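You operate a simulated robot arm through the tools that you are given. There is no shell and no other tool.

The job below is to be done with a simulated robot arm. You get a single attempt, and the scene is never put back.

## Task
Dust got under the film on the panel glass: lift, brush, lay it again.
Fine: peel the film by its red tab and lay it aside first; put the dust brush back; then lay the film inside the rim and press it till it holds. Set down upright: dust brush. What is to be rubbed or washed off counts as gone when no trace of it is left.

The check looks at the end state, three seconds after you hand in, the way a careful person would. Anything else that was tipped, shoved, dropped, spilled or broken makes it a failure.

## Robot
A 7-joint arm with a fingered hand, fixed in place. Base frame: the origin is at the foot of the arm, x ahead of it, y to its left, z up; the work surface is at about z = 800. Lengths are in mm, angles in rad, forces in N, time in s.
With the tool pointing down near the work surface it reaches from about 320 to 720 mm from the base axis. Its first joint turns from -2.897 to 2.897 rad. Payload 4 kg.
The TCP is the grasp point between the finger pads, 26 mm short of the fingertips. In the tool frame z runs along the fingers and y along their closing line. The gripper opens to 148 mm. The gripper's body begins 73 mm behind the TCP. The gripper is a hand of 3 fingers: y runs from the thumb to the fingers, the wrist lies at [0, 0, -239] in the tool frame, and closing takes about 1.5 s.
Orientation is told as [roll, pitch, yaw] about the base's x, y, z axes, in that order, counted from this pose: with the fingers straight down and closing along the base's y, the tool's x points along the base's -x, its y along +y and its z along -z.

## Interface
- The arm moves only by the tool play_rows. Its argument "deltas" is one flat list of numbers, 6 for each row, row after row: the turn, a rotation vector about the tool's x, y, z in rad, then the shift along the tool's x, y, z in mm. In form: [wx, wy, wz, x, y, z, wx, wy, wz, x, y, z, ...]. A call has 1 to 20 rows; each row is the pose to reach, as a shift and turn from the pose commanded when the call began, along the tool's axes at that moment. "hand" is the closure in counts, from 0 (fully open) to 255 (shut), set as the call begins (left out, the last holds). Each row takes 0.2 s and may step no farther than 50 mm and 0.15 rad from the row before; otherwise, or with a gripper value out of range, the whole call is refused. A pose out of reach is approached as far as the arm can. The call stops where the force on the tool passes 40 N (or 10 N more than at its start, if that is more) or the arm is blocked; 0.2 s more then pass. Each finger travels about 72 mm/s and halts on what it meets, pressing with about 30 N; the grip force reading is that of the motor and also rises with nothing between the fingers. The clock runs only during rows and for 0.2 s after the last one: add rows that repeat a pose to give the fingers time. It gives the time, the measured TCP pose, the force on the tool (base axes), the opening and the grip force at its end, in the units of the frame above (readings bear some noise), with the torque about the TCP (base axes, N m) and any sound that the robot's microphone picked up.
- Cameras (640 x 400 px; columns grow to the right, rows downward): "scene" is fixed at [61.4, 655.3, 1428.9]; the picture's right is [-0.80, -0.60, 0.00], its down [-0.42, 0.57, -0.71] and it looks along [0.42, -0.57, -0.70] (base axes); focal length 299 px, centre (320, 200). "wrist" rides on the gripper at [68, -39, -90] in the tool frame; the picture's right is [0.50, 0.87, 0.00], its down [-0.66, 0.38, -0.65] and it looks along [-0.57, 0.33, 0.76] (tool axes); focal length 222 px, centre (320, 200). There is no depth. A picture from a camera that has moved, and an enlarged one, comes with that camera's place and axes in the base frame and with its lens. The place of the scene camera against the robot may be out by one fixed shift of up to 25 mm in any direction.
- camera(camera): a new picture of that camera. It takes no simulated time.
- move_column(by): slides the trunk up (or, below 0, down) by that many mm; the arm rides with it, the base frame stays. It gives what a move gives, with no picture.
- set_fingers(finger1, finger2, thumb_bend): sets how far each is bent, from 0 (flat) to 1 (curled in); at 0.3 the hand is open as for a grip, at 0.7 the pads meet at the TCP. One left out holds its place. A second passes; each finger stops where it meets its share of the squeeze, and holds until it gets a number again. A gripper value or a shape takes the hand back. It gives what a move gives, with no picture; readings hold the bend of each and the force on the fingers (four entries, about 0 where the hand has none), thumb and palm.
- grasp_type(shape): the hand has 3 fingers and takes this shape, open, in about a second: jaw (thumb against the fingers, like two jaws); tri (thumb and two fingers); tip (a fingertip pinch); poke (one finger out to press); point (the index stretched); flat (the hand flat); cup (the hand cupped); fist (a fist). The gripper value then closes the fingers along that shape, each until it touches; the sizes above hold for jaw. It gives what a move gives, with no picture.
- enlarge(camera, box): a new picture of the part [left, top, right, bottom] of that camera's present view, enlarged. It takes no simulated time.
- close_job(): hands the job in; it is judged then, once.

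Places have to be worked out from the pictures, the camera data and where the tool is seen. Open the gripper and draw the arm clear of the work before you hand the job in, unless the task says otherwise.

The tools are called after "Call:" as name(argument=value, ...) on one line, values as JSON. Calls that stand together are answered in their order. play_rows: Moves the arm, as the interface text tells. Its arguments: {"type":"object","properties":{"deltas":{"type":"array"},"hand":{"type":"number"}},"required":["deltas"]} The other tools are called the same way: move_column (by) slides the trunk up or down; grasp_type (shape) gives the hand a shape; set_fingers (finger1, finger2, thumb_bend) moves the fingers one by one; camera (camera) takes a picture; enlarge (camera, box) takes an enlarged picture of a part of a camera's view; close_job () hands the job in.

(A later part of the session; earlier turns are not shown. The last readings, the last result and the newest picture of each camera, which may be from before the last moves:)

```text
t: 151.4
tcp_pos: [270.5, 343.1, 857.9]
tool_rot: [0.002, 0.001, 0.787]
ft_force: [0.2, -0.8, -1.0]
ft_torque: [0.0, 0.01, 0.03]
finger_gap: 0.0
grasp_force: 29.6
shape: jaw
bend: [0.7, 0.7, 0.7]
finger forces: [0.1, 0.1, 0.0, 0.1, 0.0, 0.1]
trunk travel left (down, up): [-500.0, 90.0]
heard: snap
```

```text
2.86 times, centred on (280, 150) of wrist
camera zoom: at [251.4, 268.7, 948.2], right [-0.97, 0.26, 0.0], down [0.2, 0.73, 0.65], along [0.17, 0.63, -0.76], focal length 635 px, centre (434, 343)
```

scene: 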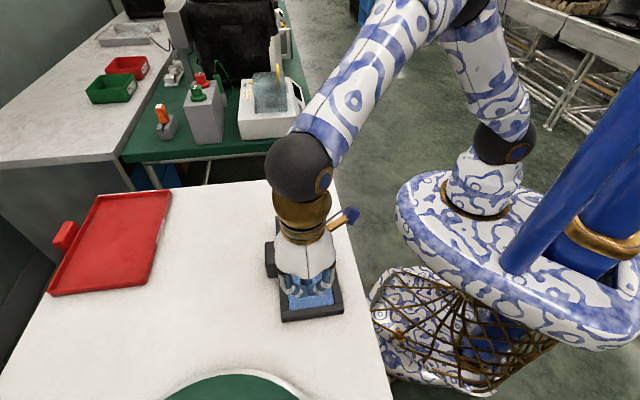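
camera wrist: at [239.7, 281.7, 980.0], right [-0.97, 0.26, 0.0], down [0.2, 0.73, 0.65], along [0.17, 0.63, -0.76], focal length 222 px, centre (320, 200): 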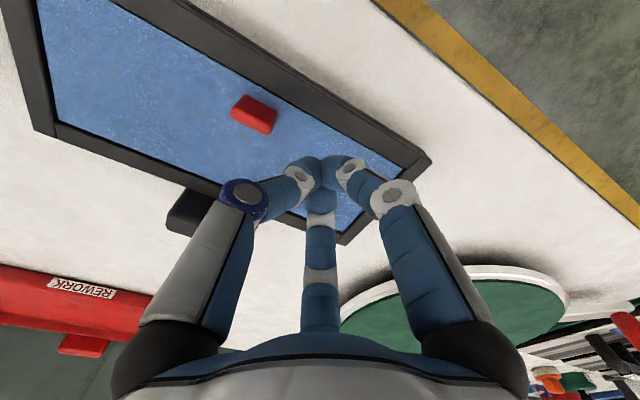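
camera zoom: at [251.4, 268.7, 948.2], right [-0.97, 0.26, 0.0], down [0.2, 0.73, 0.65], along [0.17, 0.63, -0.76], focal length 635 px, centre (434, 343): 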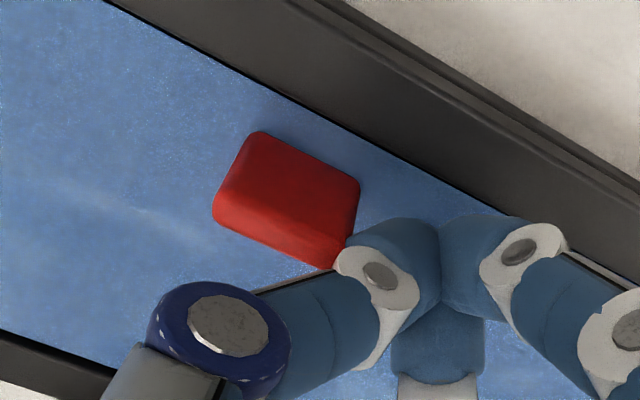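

That was informative: the film had been held — the earlier snap was it taking hold, aligned — and my ~2 N nudge at the tab popped it loose again with a second snap, moving it about 1.3 mm. I'll press it down again until I hear it take, and not touch the tab after that.

Call:
play_rows(deltas=[0, 0, 0, 0, 3, 0, 0, 0, 0, 0, 6, -12, 0, 0, 0, 0, 6, -32, 0, 0, 0, -20, -12, -38, 0, 0, 0, -41.5, -30.7, -38, 0, 0, 0, -41.5, -30.7, -20, 0, 0, 0, -41.5, -30.7, -4, 0, 0, 0, -41.5, -30.7, 2])

Call:
enlarge(camera="scene", box=[276, 285, 346, 325])

Call:
enlarge(camera="scene", box=[275, 205, 335, 245])

```text
t: 153.2
tcp_pos: [323.3, 352.0, 856.4]
tool_rot: [0.002, 0.002, 0.787]
ft_force: [0.9, 0.0, -0.1]
ft_torque: [-0.02, 0.02, -0.02]
finger_gap: 0.0
grasp_force: 29.9
shape: jaw
bend: [0.7, 0.7, 0.7]
finger forces: [0.0, 0.0, 0.1, 0.1, 0.0, 0.0]
trunk travel left (down, up): [-500.0, 90.0]
```

```text
9.14 times, centred on (311, 305) of scene
camera zoom: at [61.4, 655.3, 1428.9], right [-0.8, -0.6, 0.0], down [-0.42, 0.57, -0.71], along [0.42, -0.57, -0.7], focal length 2731 px, centre (402, -760)
```

zoom: 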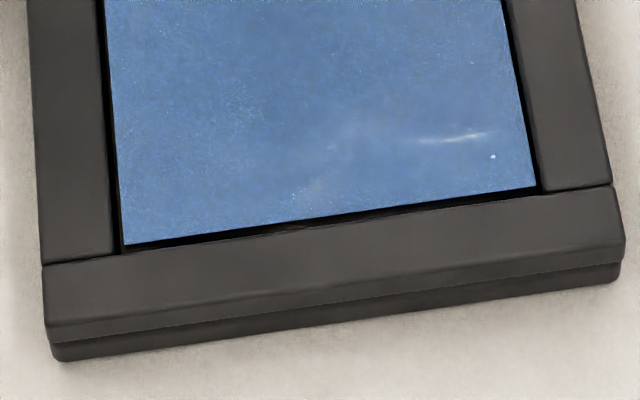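

```text
10.00 times, centred on (305, 225) of scene
camera zoom: at [61.4, 655.3, 1428.9], right [-0.8, -0.6, 0.0], down [-0.42, 0.57, -0.71], along [0.42, -0.57, -0.7], focal length 2987 px, centre (470, -50)
```

zoom: 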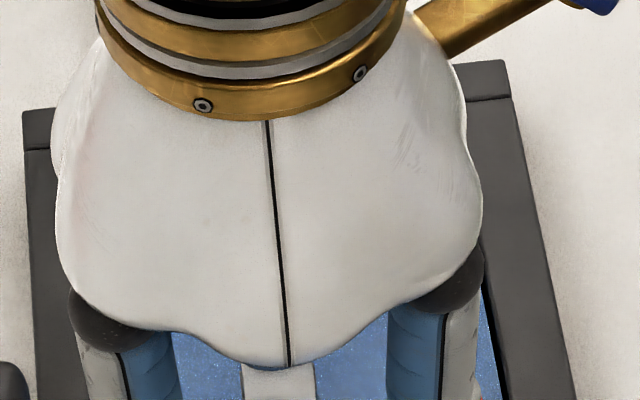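

I want to see whether the -s end is still inside the rim, so I'll check the wrist view first.

Call:
camera(camera="wrist")

Call:
enlarge(camera="wrist", box=[50, 0, 200, 150])

```text
taken
camera wrist: at [303.3, 276.7, 946.1], right [-0.97, 0.26, 0.0], down [0.2, 0.73, 0.65], along [0.17, 0.63, -0.76], focal length 222 px, centre (320, 200)
```

wrist: 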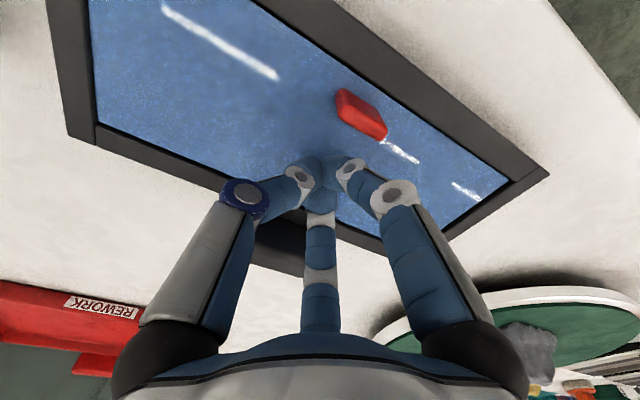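

```text
2.67 times, centred on (125, 75) of wrist
camera zoom: at [303.3, 276.7, 946.1], right [-0.97, 0.26, 0.0], down [0.2, 0.73, 0.65], along [0.17, 0.63, -0.76], focal length 592 px, centre (840, 533)
```

zoom: 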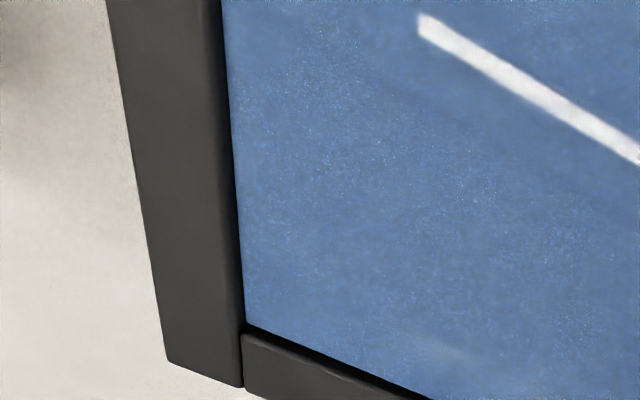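

The -s edge lies against the rim wall but inside it. I'll press the middle again, holding longer at about 30 N.

Call:
play_rows(deltas=[0, 0, 0, 0, 0, 3, 0, 0, 0, 0, 0, 5, 0, 0, 0, 0, 0, 6, 0, 0, 0, 0, 0, 6.8, 0, 0, 0, 0, 0, 6.8, 0, 0, 0, 0, 0, 6.8, 0, 0, 0, 0, 0, 6.8, 0, 0, 0, 0, 0, 6.8, 0, 0, 0, 0, 0, 6.8, 0, 0, 0, 0, 0, 6.8])

```text
t: 155.4
tcp_pos: [322.3, 352.2, 850.0]
tool_rot: [0.001, -0.001, 0.787]
ft_force: [1.2, 2.7, 20.6]
ft_torque: [0.14, -0.07, -0.02]
finger_gap: 0.2
grasp_force: 29.6
shape: jaw
bend: [0.7, 0.7, 0.7]
finger forces: [0.1, 0.0, 0.1, 0.0, 0.1, 0.1]
trunk travel left (down, up): [-500.0, 90.0]
```

20 N held for over a second without a sound. I'll increase to about 33 N and hold longer.

Call:
play_rows(deltas=[0, 0, 0, 0, 0, 0.5, 0, 0, 0, 0, 0, 1, 0, 0, 0, 0, 0, 1, 0, 0, 0, 0, 0, 1, 0, 0, 0, 0, 0, 1, 0, 0, 0, 0, 0, 1, 0, 0, 0, 0, 0, 1, 0, 0, 0, 0, 0, 1, 0, 0, 0, 0, 0, 1, 0, 0, 0, 0, 0, 1])

```text
t: 157.3
tcp_pos: [321.8, 352.1, 848.9]
tool_rot: [0.004, -0.004, 0.787]
ft_force: [-0.9, -0.9, 16.7]
ft_torque: [-0.05, 0.07, -0.03]
finger_gap: 0.0
grasp_force: 29.8
shape: jaw
bend: [0.7, 0.7, 0.7]
finger forces: [0.0, 0.1, 0.0, 0.0, 0.0, 0.0]
trunk travel left (down, up): [-500.0, 90.0]
stopped in row 9: the force on the tool passed its limit at 40 N (the readings are from after the stop); the commanded pose is now the measured one
```

That creeping press reached 40 N with no sound. I'll lift a little and check the film's position before pressing elsewhere.

Call:
play_rows(deltas=[0, 0, 0, 0, 0, -2, 0, 0, 0, 0, 0, -6, 0, 0, 0, 0, 0, -20, 0, 0, 0, -30, 20, -50, 0, 0, 0, -70, 40, -80, 0, 0, 0, -110, 60, -110, 0, 0, 0, -150, 70, -130])

Call:
enlarge(camera="scene", box=[276, 285, 346, 325])

Call:
enlarge(camera="scene", box=[275, 205, 335, 245])

```text
refused: row 5 steps farther than a row can; nothing moved
```

```text
9.14 times, centred on (311, 305) of scene
camera zoom: at [61.4, 655.3, 1428.9], right [-0.8, -0.6, 0.0], down [-0.42, 0.57, -0.71], along [0.42, -0.57, -0.7], focal length 2731 px, centre (402, -760)
```

zoom: 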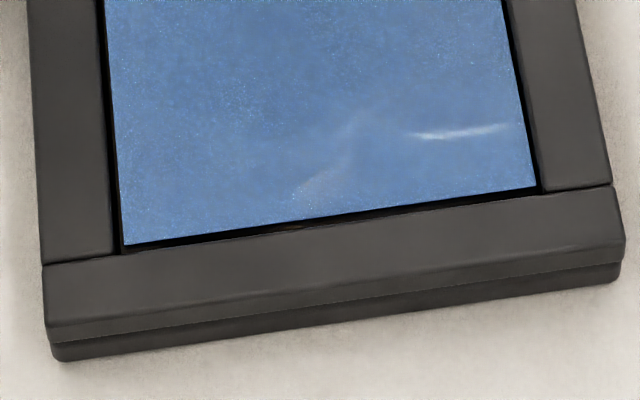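

```text
10.00 times, centred on (305, 225) of scene
camera zoom: at [61.4, 655.3, 1428.9], right [-0.8, -0.6, 0.0], down [-0.42, 0.57, -0.71], along [0.42, -0.57, -0.7], focal length 2987 px, centre (470, -50)
```

zoom: 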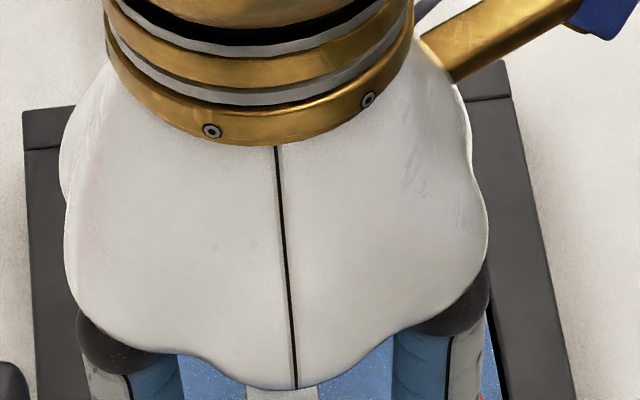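

The film is offset about 1.3 mm toward -s and 0.6 mm toward the base. While still pressing lightly, I'll drag it by fingertip friction: +1.5 mm in tool y and -0.6 mm in x.

Call:
play_rows(deltas=[0, 0, 0, -0.1, 0.3, 0, 0, 0, 0, -0.2, 0.6, 0, 0, 0, 0, -0.4, 0.9, 0, 0, 0, 0, -0.5, 1.2, 0, 0, 0, 0, -0.6, 1.5, 0])

Call:
enlarge(camera="scene", box=[276, 285, 346, 325])

```text
t: 158.6
tcp_pos: [321.2, 352.6, 849.7]
tool_rot: [0.001, -0.002, 0.788]
ft_force: [1.0, -5.6, 22.8]
ft_torque: [-0.19, -0.05, 0.01]
finger_gap: 0.0
grasp_force: 29.9
shape: jaw
bend: [0.7, 0.7, 0.7]
finger forces: [0.1, 0.0, 0.0, 0.1, 0.1, 0.1]
trunk travel left (down, up): [-500.0, 90.0]
```

```text
9.14 times, centred on (311, 305) of scene
camera zoom: at [61.4, 655.3, 1428.9], right [-0.8, -0.6, 0.0], down [-0.42, 0.57, -0.71], along [0.42, -0.57, -0.7], focal length 2731 px, centre (402, -760)
```

zoom: 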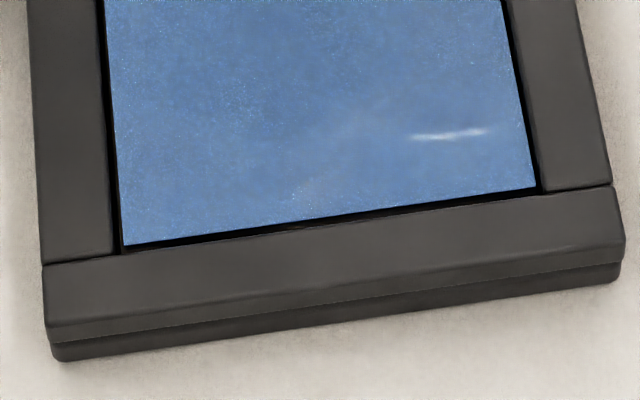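

The film starts to follow, with about 5 N of drag. I'll move another 2 mm in +y.

Call:
play_rows(deltas=[0, 0, 0, 0, 0.4, 0, 0, 0, 0, 0, 0.8, 0, 0, 0, 0, 0, 1.2, 0, 0, 0, 0, 0, 1.6, 0, 0, 0, 0, 0, 2, 0])

Call:
enlarge(camera="scene", box=[276, 285, 346, 325])

```text
t: 159.8
tcp_pos: [319.2, 357.0, 850.1]
tool_rot: [0.002, 0.001, 0.787]
ft_force: [3.3, -3.4, 21.4]
ft_torque: [-0.31, -0.08, -0.02]
finger_gap: 0.0
grasp_force: 29.3
shape: jaw
bend: [0.7, 0.7, 0.7]
finger forces: [0.1, 0.0, 0.0, 0.0, 0.0, 0.0]
trunk travel left (down, up): [-500.0, 90.0]
```

```text
9.14 times, centred on (311, 305) of scene
camera zoom: at [61.4, 655.3, 1428.9], right [-0.8, -0.6, 0.0], down [-0.42, 0.57, -0.71], along [0.42, -0.57, -0.7], focal length 2731 px, centre (402, -760)
```

zoom: 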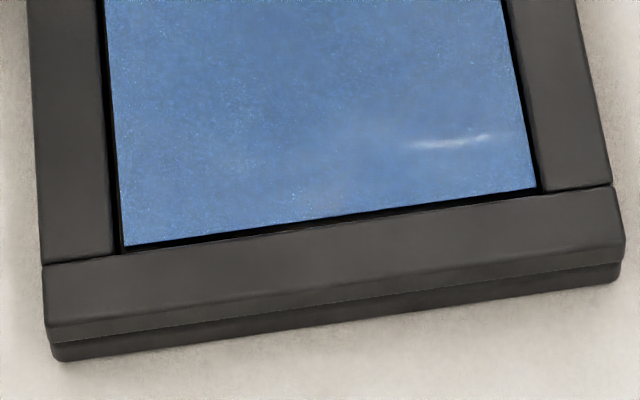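

The film moved only ~0.3 mm, so the fingertips are flexing or slipping. I'll drag another 3 mm.

Call:
play_rows(deltas=[0, 0, 0, 0, 0.6, 0, 0, 0, 0, 0, 1.2, 0, 0, 0, 0, 0, 1.8, 0, 0, 0, 0, 0, 2.4, 0, 0, 0, 0, 0, 3, 0])

Call:
enlarge(camera="scene", box=[276, 285, 346, 325])

```text
t: 160.9
tcp_pos: [317.8, 356.8, 848.5]
tool_rot: [0.001, 0.0, 0.786]
ft_force: [2.5, -2.0, 8.1]
ft_torque: [-0.12, -0.04, 0.03]
finger_gap: 0.3
grasp_force: 30.2
shape: jaw
bend: [0.7, 0.7, 0.7]
finger forces: [0.0, 0.1, 0.1, 0.0, 0.0, 0.0]
trunk travel left (down, up): [-500.0, 90.0]
```

```text
9.14 times, centred on (311, 305) of scene
camera zoom: at [61.4, 655.3, 1428.9], right [-0.8, -0.6, 0.0], down [-0.42, 0.57, -0.71], along [0.42, -0.57, -0.7], focal length 2731 px, centre (402, -760)
```

zoom: 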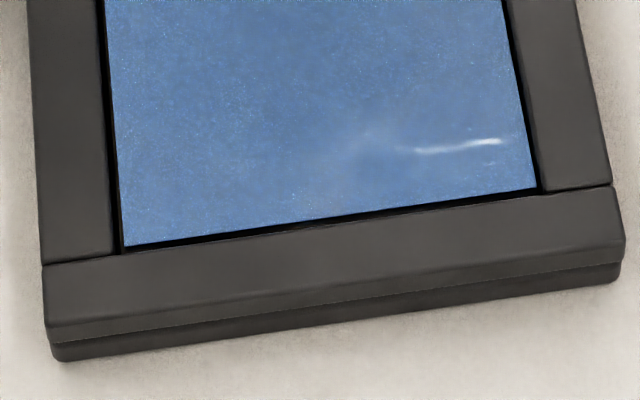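

The film is now within about 1 mm of where it held before. I'll lift and press at the same far-side spot (334,365) where it took hold earlier.

Call:
play_rows(deltas=[0, 0, 0, 0, 0, -4, 0, 0, 0, 0, 0, -9, 0, 0, 0, -9, -2.5, -9, 0, 0, 0, -17.5, -5, -9, 0, 0, 0, -17.5, -5, -4, 0, 0, 0, -17.5, -5, -1.5, 0, 0, 0, -17.5, -5, 0, 0, 0, 0, -17.5, -5, 1, 0, 0, 0, -17.5, -5, 1.6, 0, 0, 0, -17.5, -5, 1.6, 0, 0, 0, -17.5, -5, 1.6])

```text
t: 163.5
tcp_pos: [334.8, 366.7, 850.2]
tool_rot: [0.003, -0.005, 0.787]
ft_force: [-4.1, -4.8, 21.6]
ft_torque: [-0.13, 0.16, 0.01]
finger_gap: 0.4
grasp_force: 29.8
shape: jaw
bend: [0.7, 0.7, 0.7]
finger forces: [0.0, 0.1, 0.0, 0.1, 0.1, 0.0]
trunk travel left (down, up): [-500.0, 90.0]
stopped in row 11: the force on the tool passed its limit at 41 N (the readings are from after the stop); the commanded pose is now the measured one
```

Pressed to 41 N there. I'll now lift off as before and listen.

Call:
play_rows(deltas=[0, 0, 0, 0, 0, -4, 0, 0, 0, 0, 0, -12, 0, 0, 0, 0, 0, -12])

Call:
enlarge(camera="scene", box=[276, 285, 346, 325])

```text
t: 164.3
tcp_pos: [335.1, 366.3, 860.1]
tool_rot: [0.001, -0.004, 0.788]
ft_force: [0.0, 0.5, 0.2]
ft_torque: [0.0, 0.01, 0.03]
finger_gap: 0.0
grasp_force: 30.4
shape: jaw
bend: [0.7, 0.7, 0.7]
finger forces: [0.0, 0.0, 0.1, 0.0, 0.0, 0.1]
trunk travel left (down, up): [-500.0, 90.0]
```

```text
9.14 times, centred on (311, 305) of scene
camera zoom: at [61.4, 655.3, 1428.9], right [-0.8, -0.6, 0.0], down [-0.42, 0.57, -0.71], along [0.42, -0.57, -0.7], focal length 2731 px, centre (402, -760)
```

zoom: 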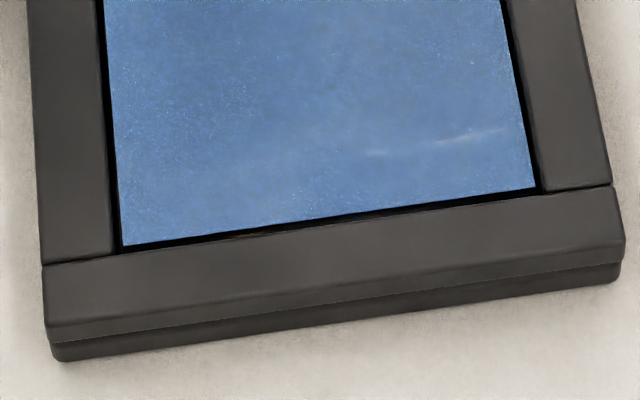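

No sound this time; the film still sits about 1 mm too far toward -s. I'll slide it +1 mm by pushing the tab gently from its -s side, starting a little away from it.

Call:
play_rows(deltas=[0, 0, 0, 0, 0, -20, 0, 0, 0, 0, -10, -40, 0, 0, 0, 30, -25, -42, 0, 0, 0, 60.7, -38.9, -42, 0, 0, 0, 60.7, -38.9, -25, 0, 0, 0, 60.7, -38.9, -8, 0, 0, 0, 60.7, -38.9, 3])

Call:
camera(camera="wrist")

Call:
enlarge(camera="wrist", box=[260, 60, 460, 230])

```text
t: 165.9
tcp_pos: [320.6, 295.4, 856.4]
tool_rot: [0.001, -0.004, 0.788]
ft_force: [0.3, 0.4, 0.6]
ft_torque: [0.0, -0.01, 0.01]
finger_gap: 0.0
grasp_force: 30.1
shape: jaw
bend: [0.7, 0.7, 0.7]
finger forces: [0.0, 0.0, 0.0, 0.0, 0.0, 0.1]
trunk travel left (down, up): [-500.0, 90.0]
```

```text
taken
camera wrist: at [299.3, 220.2, 946.0], right [-0.97, 0.26, 0.0], down [0.19, 0.73, 0.66], along [0.17, 0.63, -0.75], focal length 222 px, centre (320, 200)
```

wrist: 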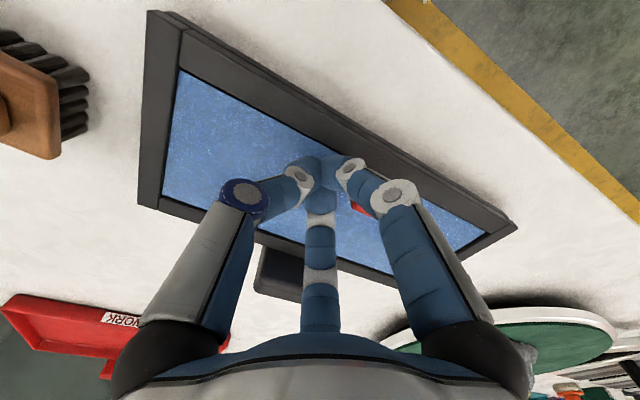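

```text
2.35 times, centred on (360, 145) of wrist
camera zoom: at [299.3, 220.2, 946.0], right [-0.97, 0.26, 0.0], down [0.19, 0.73, 0.66], along [0.17, 0.63, -0.75], focal length 523 px, centre (226, 329)
```

zoom: 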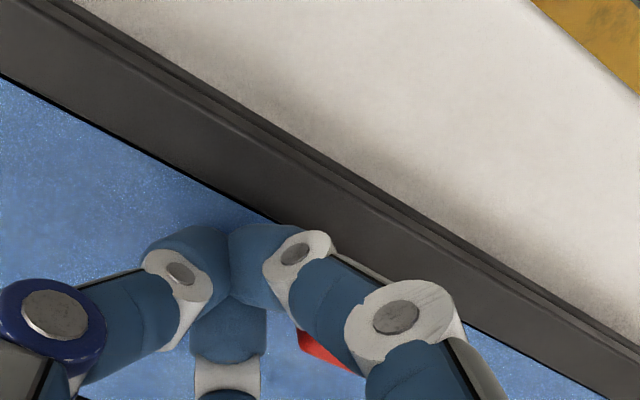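

The tab is partly hidden behind a finger in this view. I'll use the scene camera to judge the gap to the tab.

Call:
enlarge(camera="scene", box=[290, 215, 340, 270])

Call:
enlarge(camera="scene", box=[275, 205, 335, 245])

```text
7.27 times, centred on (315, 242) of scene
camera zoom: at [61.4, 655.3, 1428.9], right [-0.8, -0.6, 0.0], down [-0.42, 0.57, -0.71], along [0.42, -0.57, -0.7], focal length 2172 px, centre (356, -109)
```

zoom: 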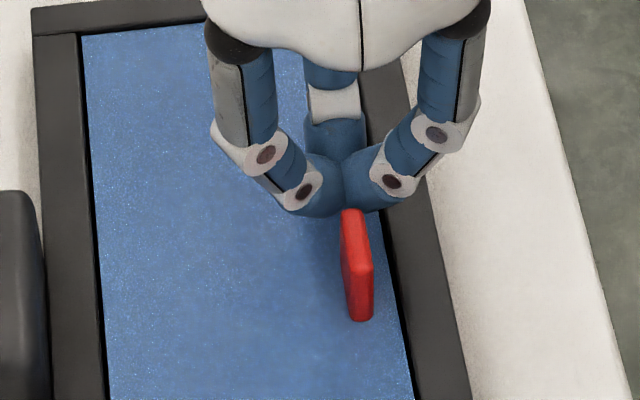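

```text
10.00 times, centred on (305, 225) of scene
camera zoom: at [61.4, 655.3, 1428.9], right [-0.8, -0.6, 0.0], down [-0.42, 0.57, -0.71], along [0.42, -0.57, -0.7], focal length 2987 px, centre (470, -50)
```

zoom: 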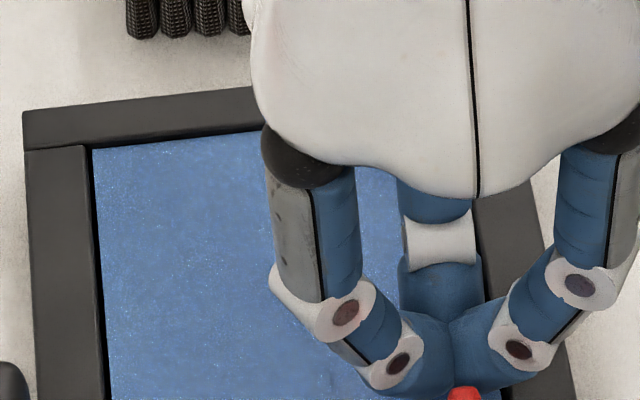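

The fingers are just behind the tab. I'll advance in 1 mm steps and watch the film's +s edge for movement.

Call:
play_rows(deltas=[0, 0, 0, 0, 1, 0, 0, 0, 0, 0, 2, 0])

Call:
enlarge(camera="scene", box=[290, 215, 340, 270])

Call:
enlarge(camera="scene", box=[276, 285, 346, 325])

```text
t: 166.5
tcp_pos: [318.1, 298.5, 857.1]
tool_rot: [0.004, -0.003, 0.788]
ft_force: [-1.1, -0.5, 0.4]
ft_torque: [-0.01, -0.04, 0.01]
finger_gap: 0.1
grasp_force: 29.9
shape: jaw
bend: [0.7, 0.7, 0.7]
finger forces: [0.0, 0.1, 0.1, 0.0, 0.0, 0.1]
trunk travel left (down, up): [-500.0, 90.0]
```

```text
7.27 times, centred on (315, 242) of scene
camera zoom: at [61.4, 655.3, 1428.9], right [-0.8, -0.6, 0.0], down [-0.42, 0.57, -0.71], along [0.42, -0.57, -0.7], focal length 2172 px, centre (356, -109)
```

zoom: 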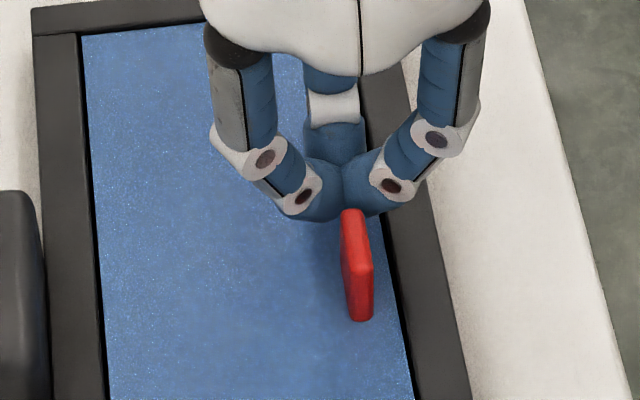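

```text
9.14 times, centred on (311, 305) of scene
camera zoom: at [61.4, 655.3, 1428.9], right [-0.8, -0.6, 0.0], down [-0.42, 0.57, -0.71], along [0.42, -0.57, -0.7], focal length 2731 px, centre (402, -760)
```

zoom: 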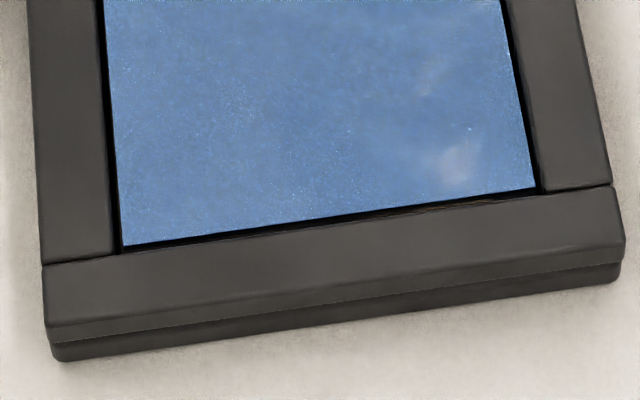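

No movement yet. Continuing.

Call:
play_rows(deltas=[0, 0, 0, 0, 1, 0, 0, 0, 0, 0, 2, 0])

Call:
enlarge(camera="scene", box=[276, 285, 346, 325])

Call:
play_rows(deltas=[0, 0, 0, 0, 0.6, 0, 0, 0, 0, 0, 1.2, 0])

Call:
enlarge(camera="scene", box=[276, 285, 346, 325])

Call:
enlarge(camera="scene", box=[290, 215, 340, 270])

```text
t: 167.1
tcp_pos: [316.6, 299.2, 856.3]
tool_rot: [0.003, -0.004, 0.787]
ft_force: [-0.5, -0.8, 0.5]
ft_torque: [-0.03, -0.03, 0.01]
finger_gap: 0.2
grasp_force: 29.6
shape: jaw
bend: [0.7, 0.7, 0.7]
finger forces: [0.0, 0.1, 0.0, 0.0, 0.1, 0.0]
trunk travel left (down, up): [-500.0, 90.0]
```

```text
9.14 times, centred on (311, 305) of scene
camera zoom: at [61.4, 655.3, 1428.9], right [-0.8, -0.6, 0.0], down [-0.42, 0.57, -0.71], along [0.42, -0.57, -0.7], focal length 2731 px, centre (402, -760)
```

zoom: 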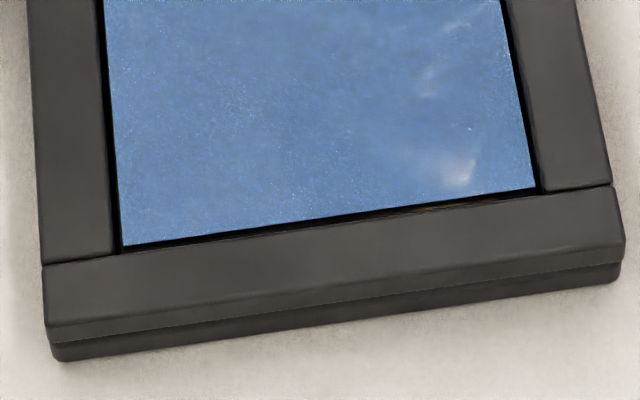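

```text
t: 167.7
tcp_pos: [315.4, 299.2, 857.1]
tool_rot: [0.003, -0.004, 0.788]
ft_force: [-1.0, -0.3, 0.2]
ft_torque: [-0.01, -0.01, -0.01]
finger_gap: 0.0
grasp_force: 30.0
shape: jaw
bend: [0.7, 0.7, 0.7]
finger forces: [0.1, 0.0, 0.0, 0.1, 0.1, 0.0]
trunk travel left (down, up): [-500.0, 90.0]
```

```text
9.14 times, centred on (311, 305) of scene
camera zoom: at [61.4, 655.3, 1428.9], right [-0.8, -0.6, 0.0], down [-0.42, 0.57, -0.71], along [0.42, -0.57, -0.7], focal length 2731 px, centre (402, -760)
```

zoom: 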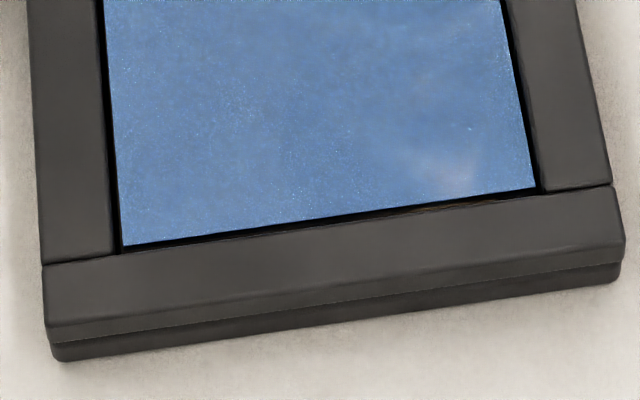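

```text
7.27 times, centred on (315, 242) of scene
camera zoom: at [61.4, 655.3, 1428.9], right [-0.8, -0.6, 0.0], down [-0.42, 0.57, -0.71], along [0.42, -0.57, -0.7], focal length 2172 px, centre (356, -109)
```

zoom: 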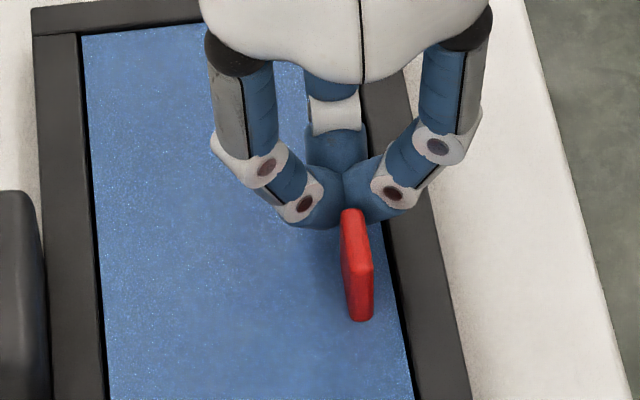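

I judge about 4–5 mm of gap remaining. I'll advance 3 mm, then use finer steps.

Call:
play_rows(deltas=[0, 0, 0, 0, 1, 0, 0, 0, 0, 0, 2, 0, 0, 0, 0, 0, 3, 0])

Call:
enlarge(camera="scene", box=[276, 285, 346, 325])

Call:
play_rows(deltas=[0, 0, 0, 0, 0.4, 0, 0, 0, 0, 0, 0.8, 0])

Call:
enlarge(camera="scene", box=[276, 285, 346, 325])

```text
t: 168.5
tcp_pos: [313.7, 303.1, 855.7]
tool_rot: [0.005, -0.004, 0.788]
ft_force: [0.4, 0.3, 0.0]
ft_torque: [-0.01, 0.0, -0.01]
finger_gap: 0.1
grasp_force: 30.1
shape: jaw
bend: [0.7, 0.7, 0.7]
finger forces: [0.0, 0.0, 0.0, 0.0, 0.1, 0.1]
trunk travel left (down, up): [-500.0, 90.0]
```

```text
9.14 times, centred on (311, 305) of scene
camera zoom: at [61.4, 655.3, 1428.9], right [-0.8, -0.6, 0.0], down [-0.42, 0.57, -0.71], along [0.42, -0.57, -0.7], focal length 2731 px, centre (402, -760)
```

zoom: 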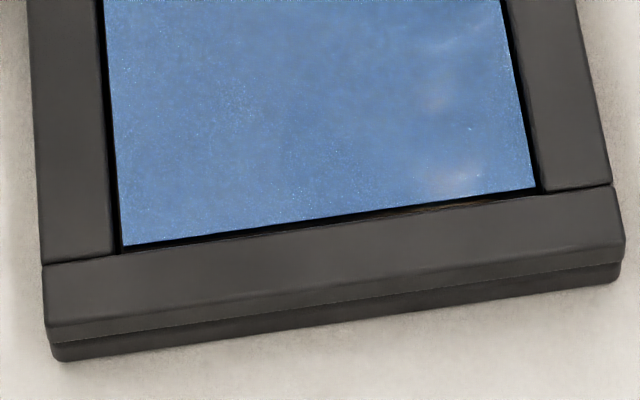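

```text
t: 169.1
tcp_pos: [314.4, 303.2, 855.7]
tool_rot: [0.003, -0.004, 0.787]
ft_force: [1.2, -0.6, -0.2]
ft_torque: [-0.01, -0.01, 0.01]
finger_gap: 0.0
grasp_force: 30.0
shape: jaw
bend: [0.7, 0.7, 0.7]
finger forces: [0.1, 0.0, 0.0, 0.1, 0.1, 0.1]
trunk travel left (down, up): [-500.0, 90.0]
```

```text
9.14 times, centred on (311, 305) of scene
camera zoom: at [61.4, 655.3, 1428.9], right [-0.8, -0.6, 0.0], down [-0.42, 0.57, -0.71], along [0.42, -0.57, -0.7], focal length 2731 px, centre (402, -760)
```

zoom: 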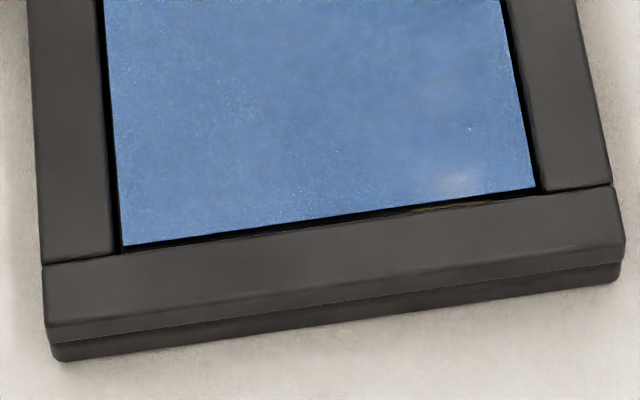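

The reading hints at a slight contact (about 1.3 N). I'll hold still and read again to separate it from noise.

Call:
play_rows(deltas=[0, 0, 0, 0, 0, 0, 0, 0, 0, 0, 0, 0])

Call:
play_rows(deltas=[0, 0, 0, 0, 0.3, 0, 0, 0, 0, 0, 0.6, 0])

Call:
play_rows(deltas=[0, 0, 0, 0, 0, 0, 0, 0, 0, 0, 0, 0])

Call:
enlarge(camera="scene", box=[276, 285, 346, 325])

Call:
enlarge(camera="scene", box=[290, 215, 340, 270])

```text
t: 169.7
tcp_pos: [312.6, 302.5, 857.4]
tool_rot: [0.003, -0.005, 0.789]
ft_force: [0.7, 0.5, -0.1]
ft_torque: [-0.05, -0.01, 0.04]
finger_gap: 0.0
grasp_force: 30.1
shape: jaw
bend: [0.7, 0.7, 0.7]
finger forces: [0.0, 0.0, 0.0, 0.1, 0.0, 0.0]
trunk travel left (down, up): [-500.0, 90.0]
```

```text
t: 170.3
tcp_pos: [312.9, 303.9, 856.6]
tool_rot: [0.004, -0.005, 0.788]
ft_force: [0.0, 0.2, -0.4]
ft_torque: [-0.02, 0.01, 0.02]
finger_gap: 0.0
grasp_force: 30.4
shape: jaw
bend: [0.7, 0.7, 0.7]
finger forces: [0.0, 0.0, 0.0, 0.0, 0.1, 0.1]
trunk travel left (down, up): [-500.0, 90.0]
```

```text
t: 170.9
tcp_pos: [311.6, 303.1, 857.2]
tool_rot: [0.004, -0.002, 0.788]
ft_force: [0.7, -0.2, 0.3]
ft_torque: [-0.02, -0.02, 0.01]
finger_gap: 0.0
grasp_force: 30.3
shape: jaw
bend: [0.7, 0.7, 0.7]
finger forces: [0.1, 0.0, 0.1, 0.1, 0.0, 0.1]
trunk travel left (down, up): [-500.0, 90.0]
```

```text
9.14 times, centred on (311, 305) of scene
camera zoom: at [61.4, 655.3, 1428.9], right [-0.8, -0.6, 0.0], down [-0.42, 0.57, -0.71], along [0.42, -0.57, -0.7], focal length 2731 px, centre (402, -760)
```

zoom: 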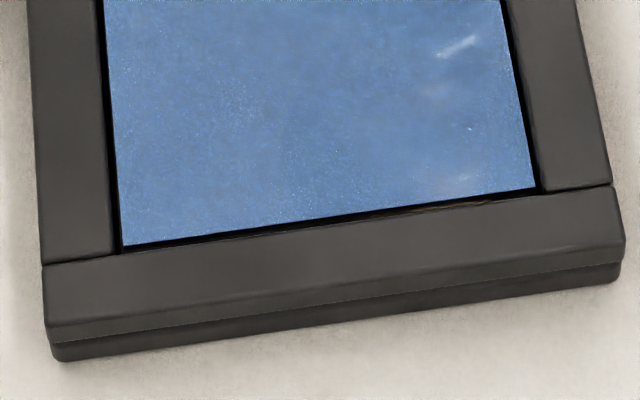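

```text
7.27 times, centred on (315, 242) of scene
camera zoom: at [61.4, 655.3, 1428.9], right [-0.8, -0.6, 0.0], down [-0.42, 0.57, -0.71], along [0.42, -0.57, -0.7], focal length 2172 px, centre (356, -109)
```

zoom: 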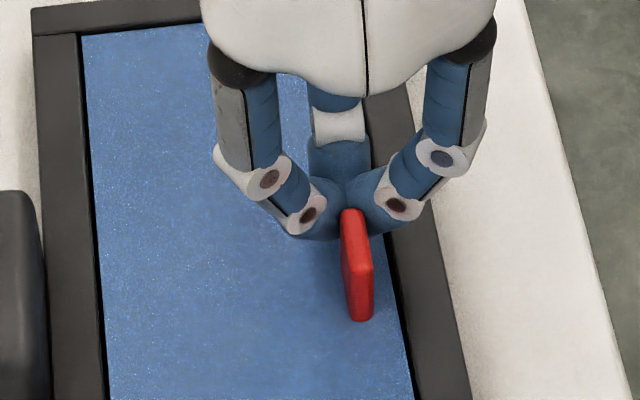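

Still no clear contact. I'll continue in 0.6 mm steps with a film check after each pair.

Call:
play_rows(deltas=[0, 0, 0, 0, 0.6, 0, 0, 0, 0, 0, 1.2, 0, 0, 0, 0, 0, 1.2, 0])

Call:
enlarge(camera="scene", box=[276, 285, 346, 325])

Call:
play_rows(deltas=[0, 0, 0, 0, 0.6, 0, 0, 0, 0, 0, 1.2, 0, 0, 0, 0, 0, 1.2, 0])

Call:
enlarge(camera="scene", box=[276, 285, 346, 325])

```text
t: 171.7
tcp_pos: [312.3, 305.1, 856.5]
tool_rot: [0.003, -0.003, 0.787]
ft_force: [-0.1, 1.1, 0.2]
ft_torque: [-0.03, -0.01, 0.0]
finger_gap: 0.0
grasp_force: 30.0
shape: jaw
bend: [0.7, 0.7, 0.7]
finger forces: [0.0, 0.1, 0.0, 0.1, 0.0, 0.1]
trunk travel left (down, up): [-500.0, 90.0]
```

```text
9.14 times, centred on (311, 305) of scene
camera zoom: at [61.4, 655.3, 1428.9], right [-0.8, -0.6, 0.0], down [-0.42, 0.57, -0.71], along [0.42, -0.57, -0.7], focal length 2731 px, centre (402, -760)
```

zoom: 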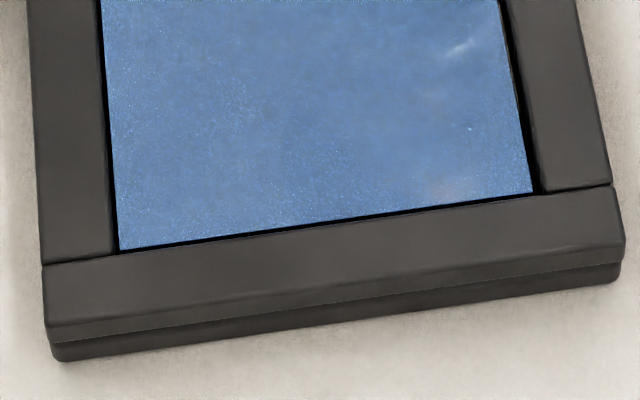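

```text
t: 172.5
tcp_pos: [311.2, 304.6, 857.1]
tool_rot: [0.003, -0.004, 0.787]
ft_force: [-0.2, 0.5, 0.6]
ft_torque: [0.0, -0.02, 0.05]
finger_gap: 0.2
grasp_force: 30.1
shape: jaw
bend: [0.7, 0.7, 0.7]
finger forces: [0.0, 0.0, 0.1, 0.0, 0.0, 0.0]
trunk travel left (down, up): [-500.0, 90.0]
```

```text
9.14 times, centred on (311, 305) of scene
camera zoom: at [61.4, 655.3, 1428.9], right [-0.8, -0.6, 0.0], down [-0.42, 0.57, -0.71], along [0.42, -0.57, -0.7], focal length 2731 px, centre (402, -760)
```

zoom: 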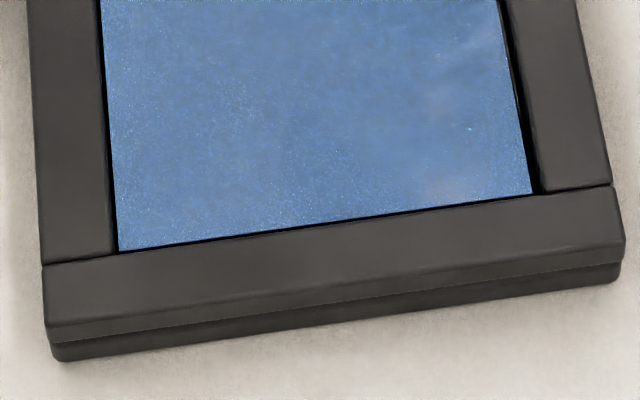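

The film slid back easily to its held position lengthwise, about 0.7 mm off sideways. I'll back away from the tab, rise, and press the middle again.

Call:
play_rows(deltas=[0, 0, 0, 0, -3, 0, 0, 0, 0, 0, -6, -12, 0, 0, 0, 0, -6, -35, 0, 0, 0, -15, 8, -40, 0, 0, 0, -30, 25, -40, 0, 0, 0, -42, 40, -40, 0, 0, 0, -42, 40, -20, 0, 0, 0, -42, 40, 0])

Call:
play_rows(deltas=[0, 0, 0, 0, 0, 2, 0, 0, 0, 0, 0, 4, 0, 0, 0, 0, 0, 5, 0, 0, 0, 0, 0, 6, 0, 0, 0, 0, 0, 7, 0, 0, 0, 0, 0, 7.5, 0, 0, 0, 0, 0, 7.5, 0, 0, 0, 0, 0, 7.5, 0, 0, 0, 0, 0, 7.5])

Call:
enlarge(camera="scene", box=[276, 285, 346, 325])

```text
t: 174.3
tcp_pos: [312.3, 363.6, 857.9]
tool_rot: [0.003, -0.002, 0.788]
ft_force: [0.4, -0.3, -0.6]
ft_torque: [0.02, 0.02, -0.02]
finger_gap: 0.0
grasp_force: 29.8
shape: jaw
bend: [0.7, 0.7, 0.7]
finger forces: [0.0, 0.0, 0.1, 0.0, 0.0, 0.1]
trunk travel left (down, up): [-500.0, 90.0]
```

```text
t: 176.3
tcp_pos: [312.1, 363.3, 849.9]
tool_rot: [0.003, -0.004, 0.787]
ft_force: [0.4, 1.5, 3.0]
ft_torque: [0.01, -0.03, 0.0]
finger_gap: 0.0
grasp_force: 29.6
shape: jaw
bend: [0.7, 0.7, 0.7]
finger forces: [0.0, 0.0, 0.0, 0.1, 0.0, 0.0]
trunk travel left (down, up): [-500.0, 90.0]
```

```text
9.14 times, centred on (311, 305) of scene
camera zoom: at [61.4, 655.3, 1428.9], right [-0.8, -0.6, 0.0], down [-0.42, 0.57, -0.71], along [0.42, -0.57, -0.7], focal length 2731 px, centre (402, -760)
```

zoom: 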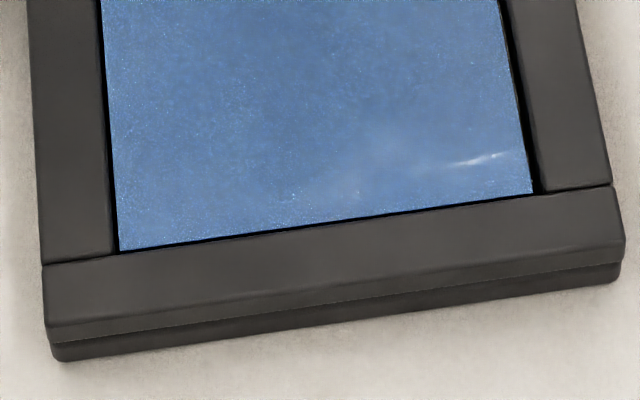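

Contact now begins at z≈850, lower than before, so the film is flush with the glass. I'll press to about 30–35 N and hold.

Call:
play_rows(deltas=[0, 0, 0, 0, 0, 0.8, 0, 0, 0, 0, 0, 1.6, 0, 0, 0, 0, 0, 2.2, 0, 0, 0, 0, 0, 2.2, 0, 0, 0, 0, 0, 2.2, 0, 0, 0, 0, 0, 2.2])

```text
t: 177.7
tcp_pos: [312.6, 363.5, 850.1]
tool_rot: [0.004, -0.006, 0.786]
ft_force: [-2.2, -2.5, 20.5]
ft_torque: [-0.13, 0.08, -0.02]
finger_gap: 0.2
grasp_force: 30.0
shape: jaw
bend: [0.7, 0.7, 0.7]
finger forces: [0.0, 0.1, 0.0, 0.0, 0.0, 0.1]
trunk travel left (down, up): [-500.0, 90.0]
stopped in row 6: the force on the tool passed its limit at 41 N (the readings are from after the stop); the commanded pose is now the measured one
```

41 N reached, no sound yet. I'll keep a steady press here a while longer at moderate force.

Call:
play_rows(deltas=[0, 0, 0, 0, 0, 0.3, 0, 0, 0, 0, 0, 0.5, 0, 0, 0, 0, 0, 0.5, 0, 0, 0, 0, 0, 0.5, 0, 0, 0, 0, 0, 0.5, 0, 0, 0, 0, 0, 0.5, 0, 0, 0, 0, 0, 0.5, 0, 0, 0, 0, 0, 0.5, 0, 0, 0, 0, 0, 0.5, 0, 0, 0, 0, 0, 0.5, 0, 0, 0, 0, 0, 0.5, 0, 0, 0, 0, 0, 0.5])

```text
t: 178.7
tcp_pos: [313.1, 364.0, 848.6]
tool_rot: [0.004, -0.014, 0.788]
ft_force: [-3.5, -5.1, 22.8]
ft_torque: [-0.26, 0.09, -0.03]
finger_gap: 0.0
grasp_force: 29.5
shape: jaw
bend: [0.7, 0.7, 0.7]
finger forces: [0.0, 0.0, 0.0, 0.0, 0.1, 0.1]
trunk travel left (down, up): [-500.0, 90.0]
stopped in row 4: the force on the tool passed its limit at 40 N (the readings are from after the stop); the commanded pose is now the measured one
```

I'll lift off now, listen, and look.

Call:
play_rows(deltas=[0, 0, 0, 0, 0, -3, 0, 0.01, 0, 0, 0, -8, 0, 0.01, 0, 0, 0, -12])

Call:
enlarge(camera="scene", box=[276, 285, 346, 325])

```text
t: 179.5
tcp_pos: [313.4, 365.4, 859.7]
tool_rot: [0.002, 0.002, 0.787]
ft_force: [-0.2, 0.3, 0.9]
ft_torque: [0.01, 0.02, -0.01]
finger_gap: 0.1
grasp_force: 30.2
shape: jaw
bend: [0.7, 0.7, 0.7]
finger forces: [0.1, 0.0, 0.0, 0.0, 0.1, 0.0]
trunk travel left (down, up): [-500.0, 90.0]
```

```text
9.14 times, centred on (311, 305) of scene
camera zoom: at [61.4, 655.3, 1428.9], right [-0.8, -0.6, 0.0], down [-0.42, 0.57, -0.71], along [0.42, -0.57, -0.7], focal length 2731 px, centre (402, -760)
```

zoom: 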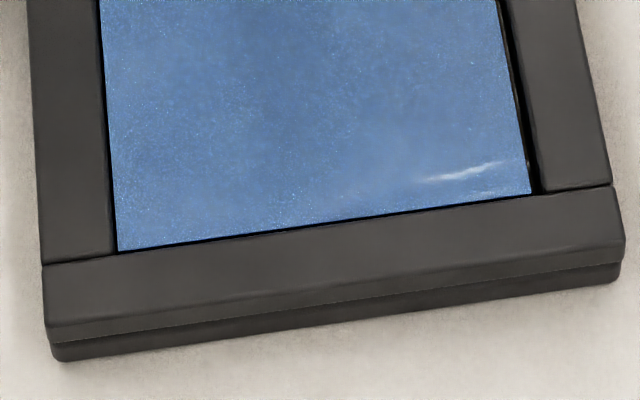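

Pressing keeps nudging the film toward the far side, and it's now about 1.1 mm off sideways. I'll slide it back by pushing the tab's broad face gently toward the base, starting with a clear gap.

Call:
play_rows(deltas=[0, 0, 0, 0, 0, -10, 0, 0, 0, 2, -12, -15, 0, 0, 0, 4.4, -25, -10, 0, 0, 0, 4.4, -25, 0, 0, 0, 0, 4.4, -25, 4, 0, 0, 0, 4.4, -25, 4])

Call:
enlarge(camera="wrist", box=[240, 60, 440, 230])

Call:
enlarge(camera="scene", box=[285, 215, 335, 270])

```text
t: 180.9
tcp_pos: [326.7, 344.4, 855.4]
tool_rot: [0.004, 0.002, 0.787]
ft_force: [0.1, 0.4, -0.7]
ft_torque: [-0.02, 0.02, 0.0]
finger_gap: 0.0
grasp_force: 29.8
shape: jaw
bend: [0.7, 0.7, 0.7]
finger forces: [0.1, 0.0, 0.1, 0.1, 0.0, 0.0]
trunk travel left (down, up): [-500.0, 90.0]
```

```text
2.35 times, centred on (340, 145) of wrist
camera zoom: at [307.7, 268.9, 945.4], right [-0.97, 0.26, 0.0], down [0.2, 0.73, 0.65], along [0.17, 0.63, -0.76], focal length 523 px, centre (273, 329)
```

zoom: 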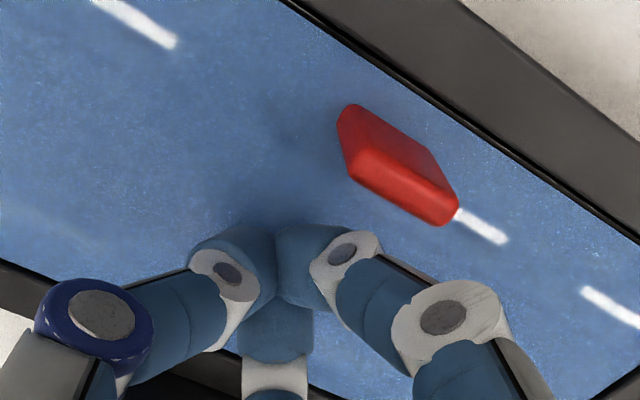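

```text
7.27 times, centred on (310, 242) of scene
camera zoom: at [61.4, 655.3, 1428.9], right [-0.8, -0.6, 0.0], down [-0.42, 0.57, -0.71], along [0.42, -0.57, -0.7], focal length 2172 px, centre (393, -109)
```

zoom: 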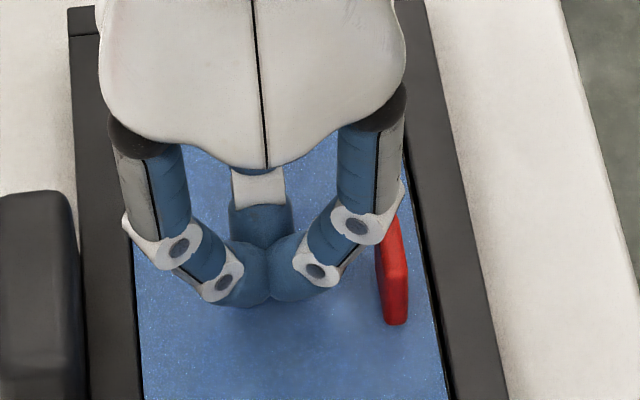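

There's a clear gap to the tab. I'll approach in +x, 4 mm first, then in finer steps.

Call:
play_rows(deltas=[0, 0, 0, 2, 0, 0, 0, 0, 0, 4, 0, 0, 0, 0, 0, 6, 0, 0])

Call:
enlarge(camera="wrist", box=[240, 60, 440, 230])

Call:
enlarge(camera="scene", box=[276, 285, 346, 325])

```text
t: 181.7
tcp_pos: [323.2, 340.0, 855.0]
tool_rot: [0.004, 0.001, 0.787]
ft_force: [-0.8, 0.1, 0.3]
ft_torque: [-0.02, -0.02, -0.01]
finger_gap: 0.1
grasp_force: 30.2
shape: jaw
bend: [0.7, 0.7, 0.7]
finger forces: [0.1, 0.0, 0.0, 0.0, 0.0, 0.1]
trunk travel left (down, up): [-500.0, 90.0]
```

```text
2.35 times, centred on (340, 145) of wrist
camera zoom: at [303.8, 264.8, 945.5], right [-0.97, 0.26, 0.0], down [0.2, 0.73, 0.65], along [0.17, 0.63, -0.76], focal length 523 px, centre (273, 329)
```

zoom: 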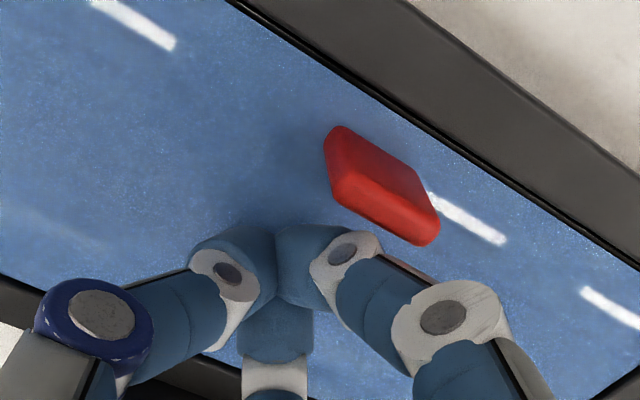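

```text
9.14 times, centred on (311, 305) of scene
camera zoom: at [61.4, 655.3, 1428.9], right [-0.8, -0.6, 0.0], down [-0.42, 0.57, -0.71], along [0.42, -0.57, -0.7], focal length 2731 px, centre (402, -760)
```

zoom: 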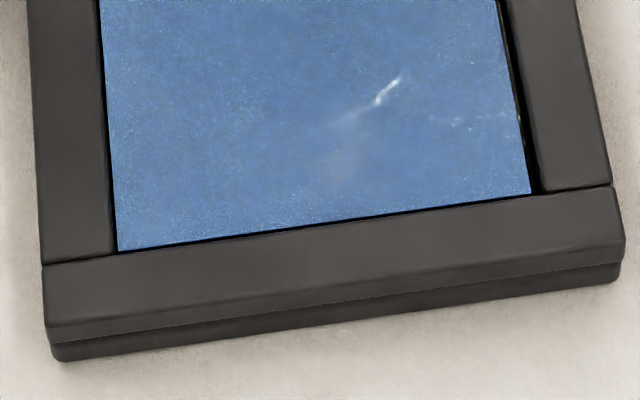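

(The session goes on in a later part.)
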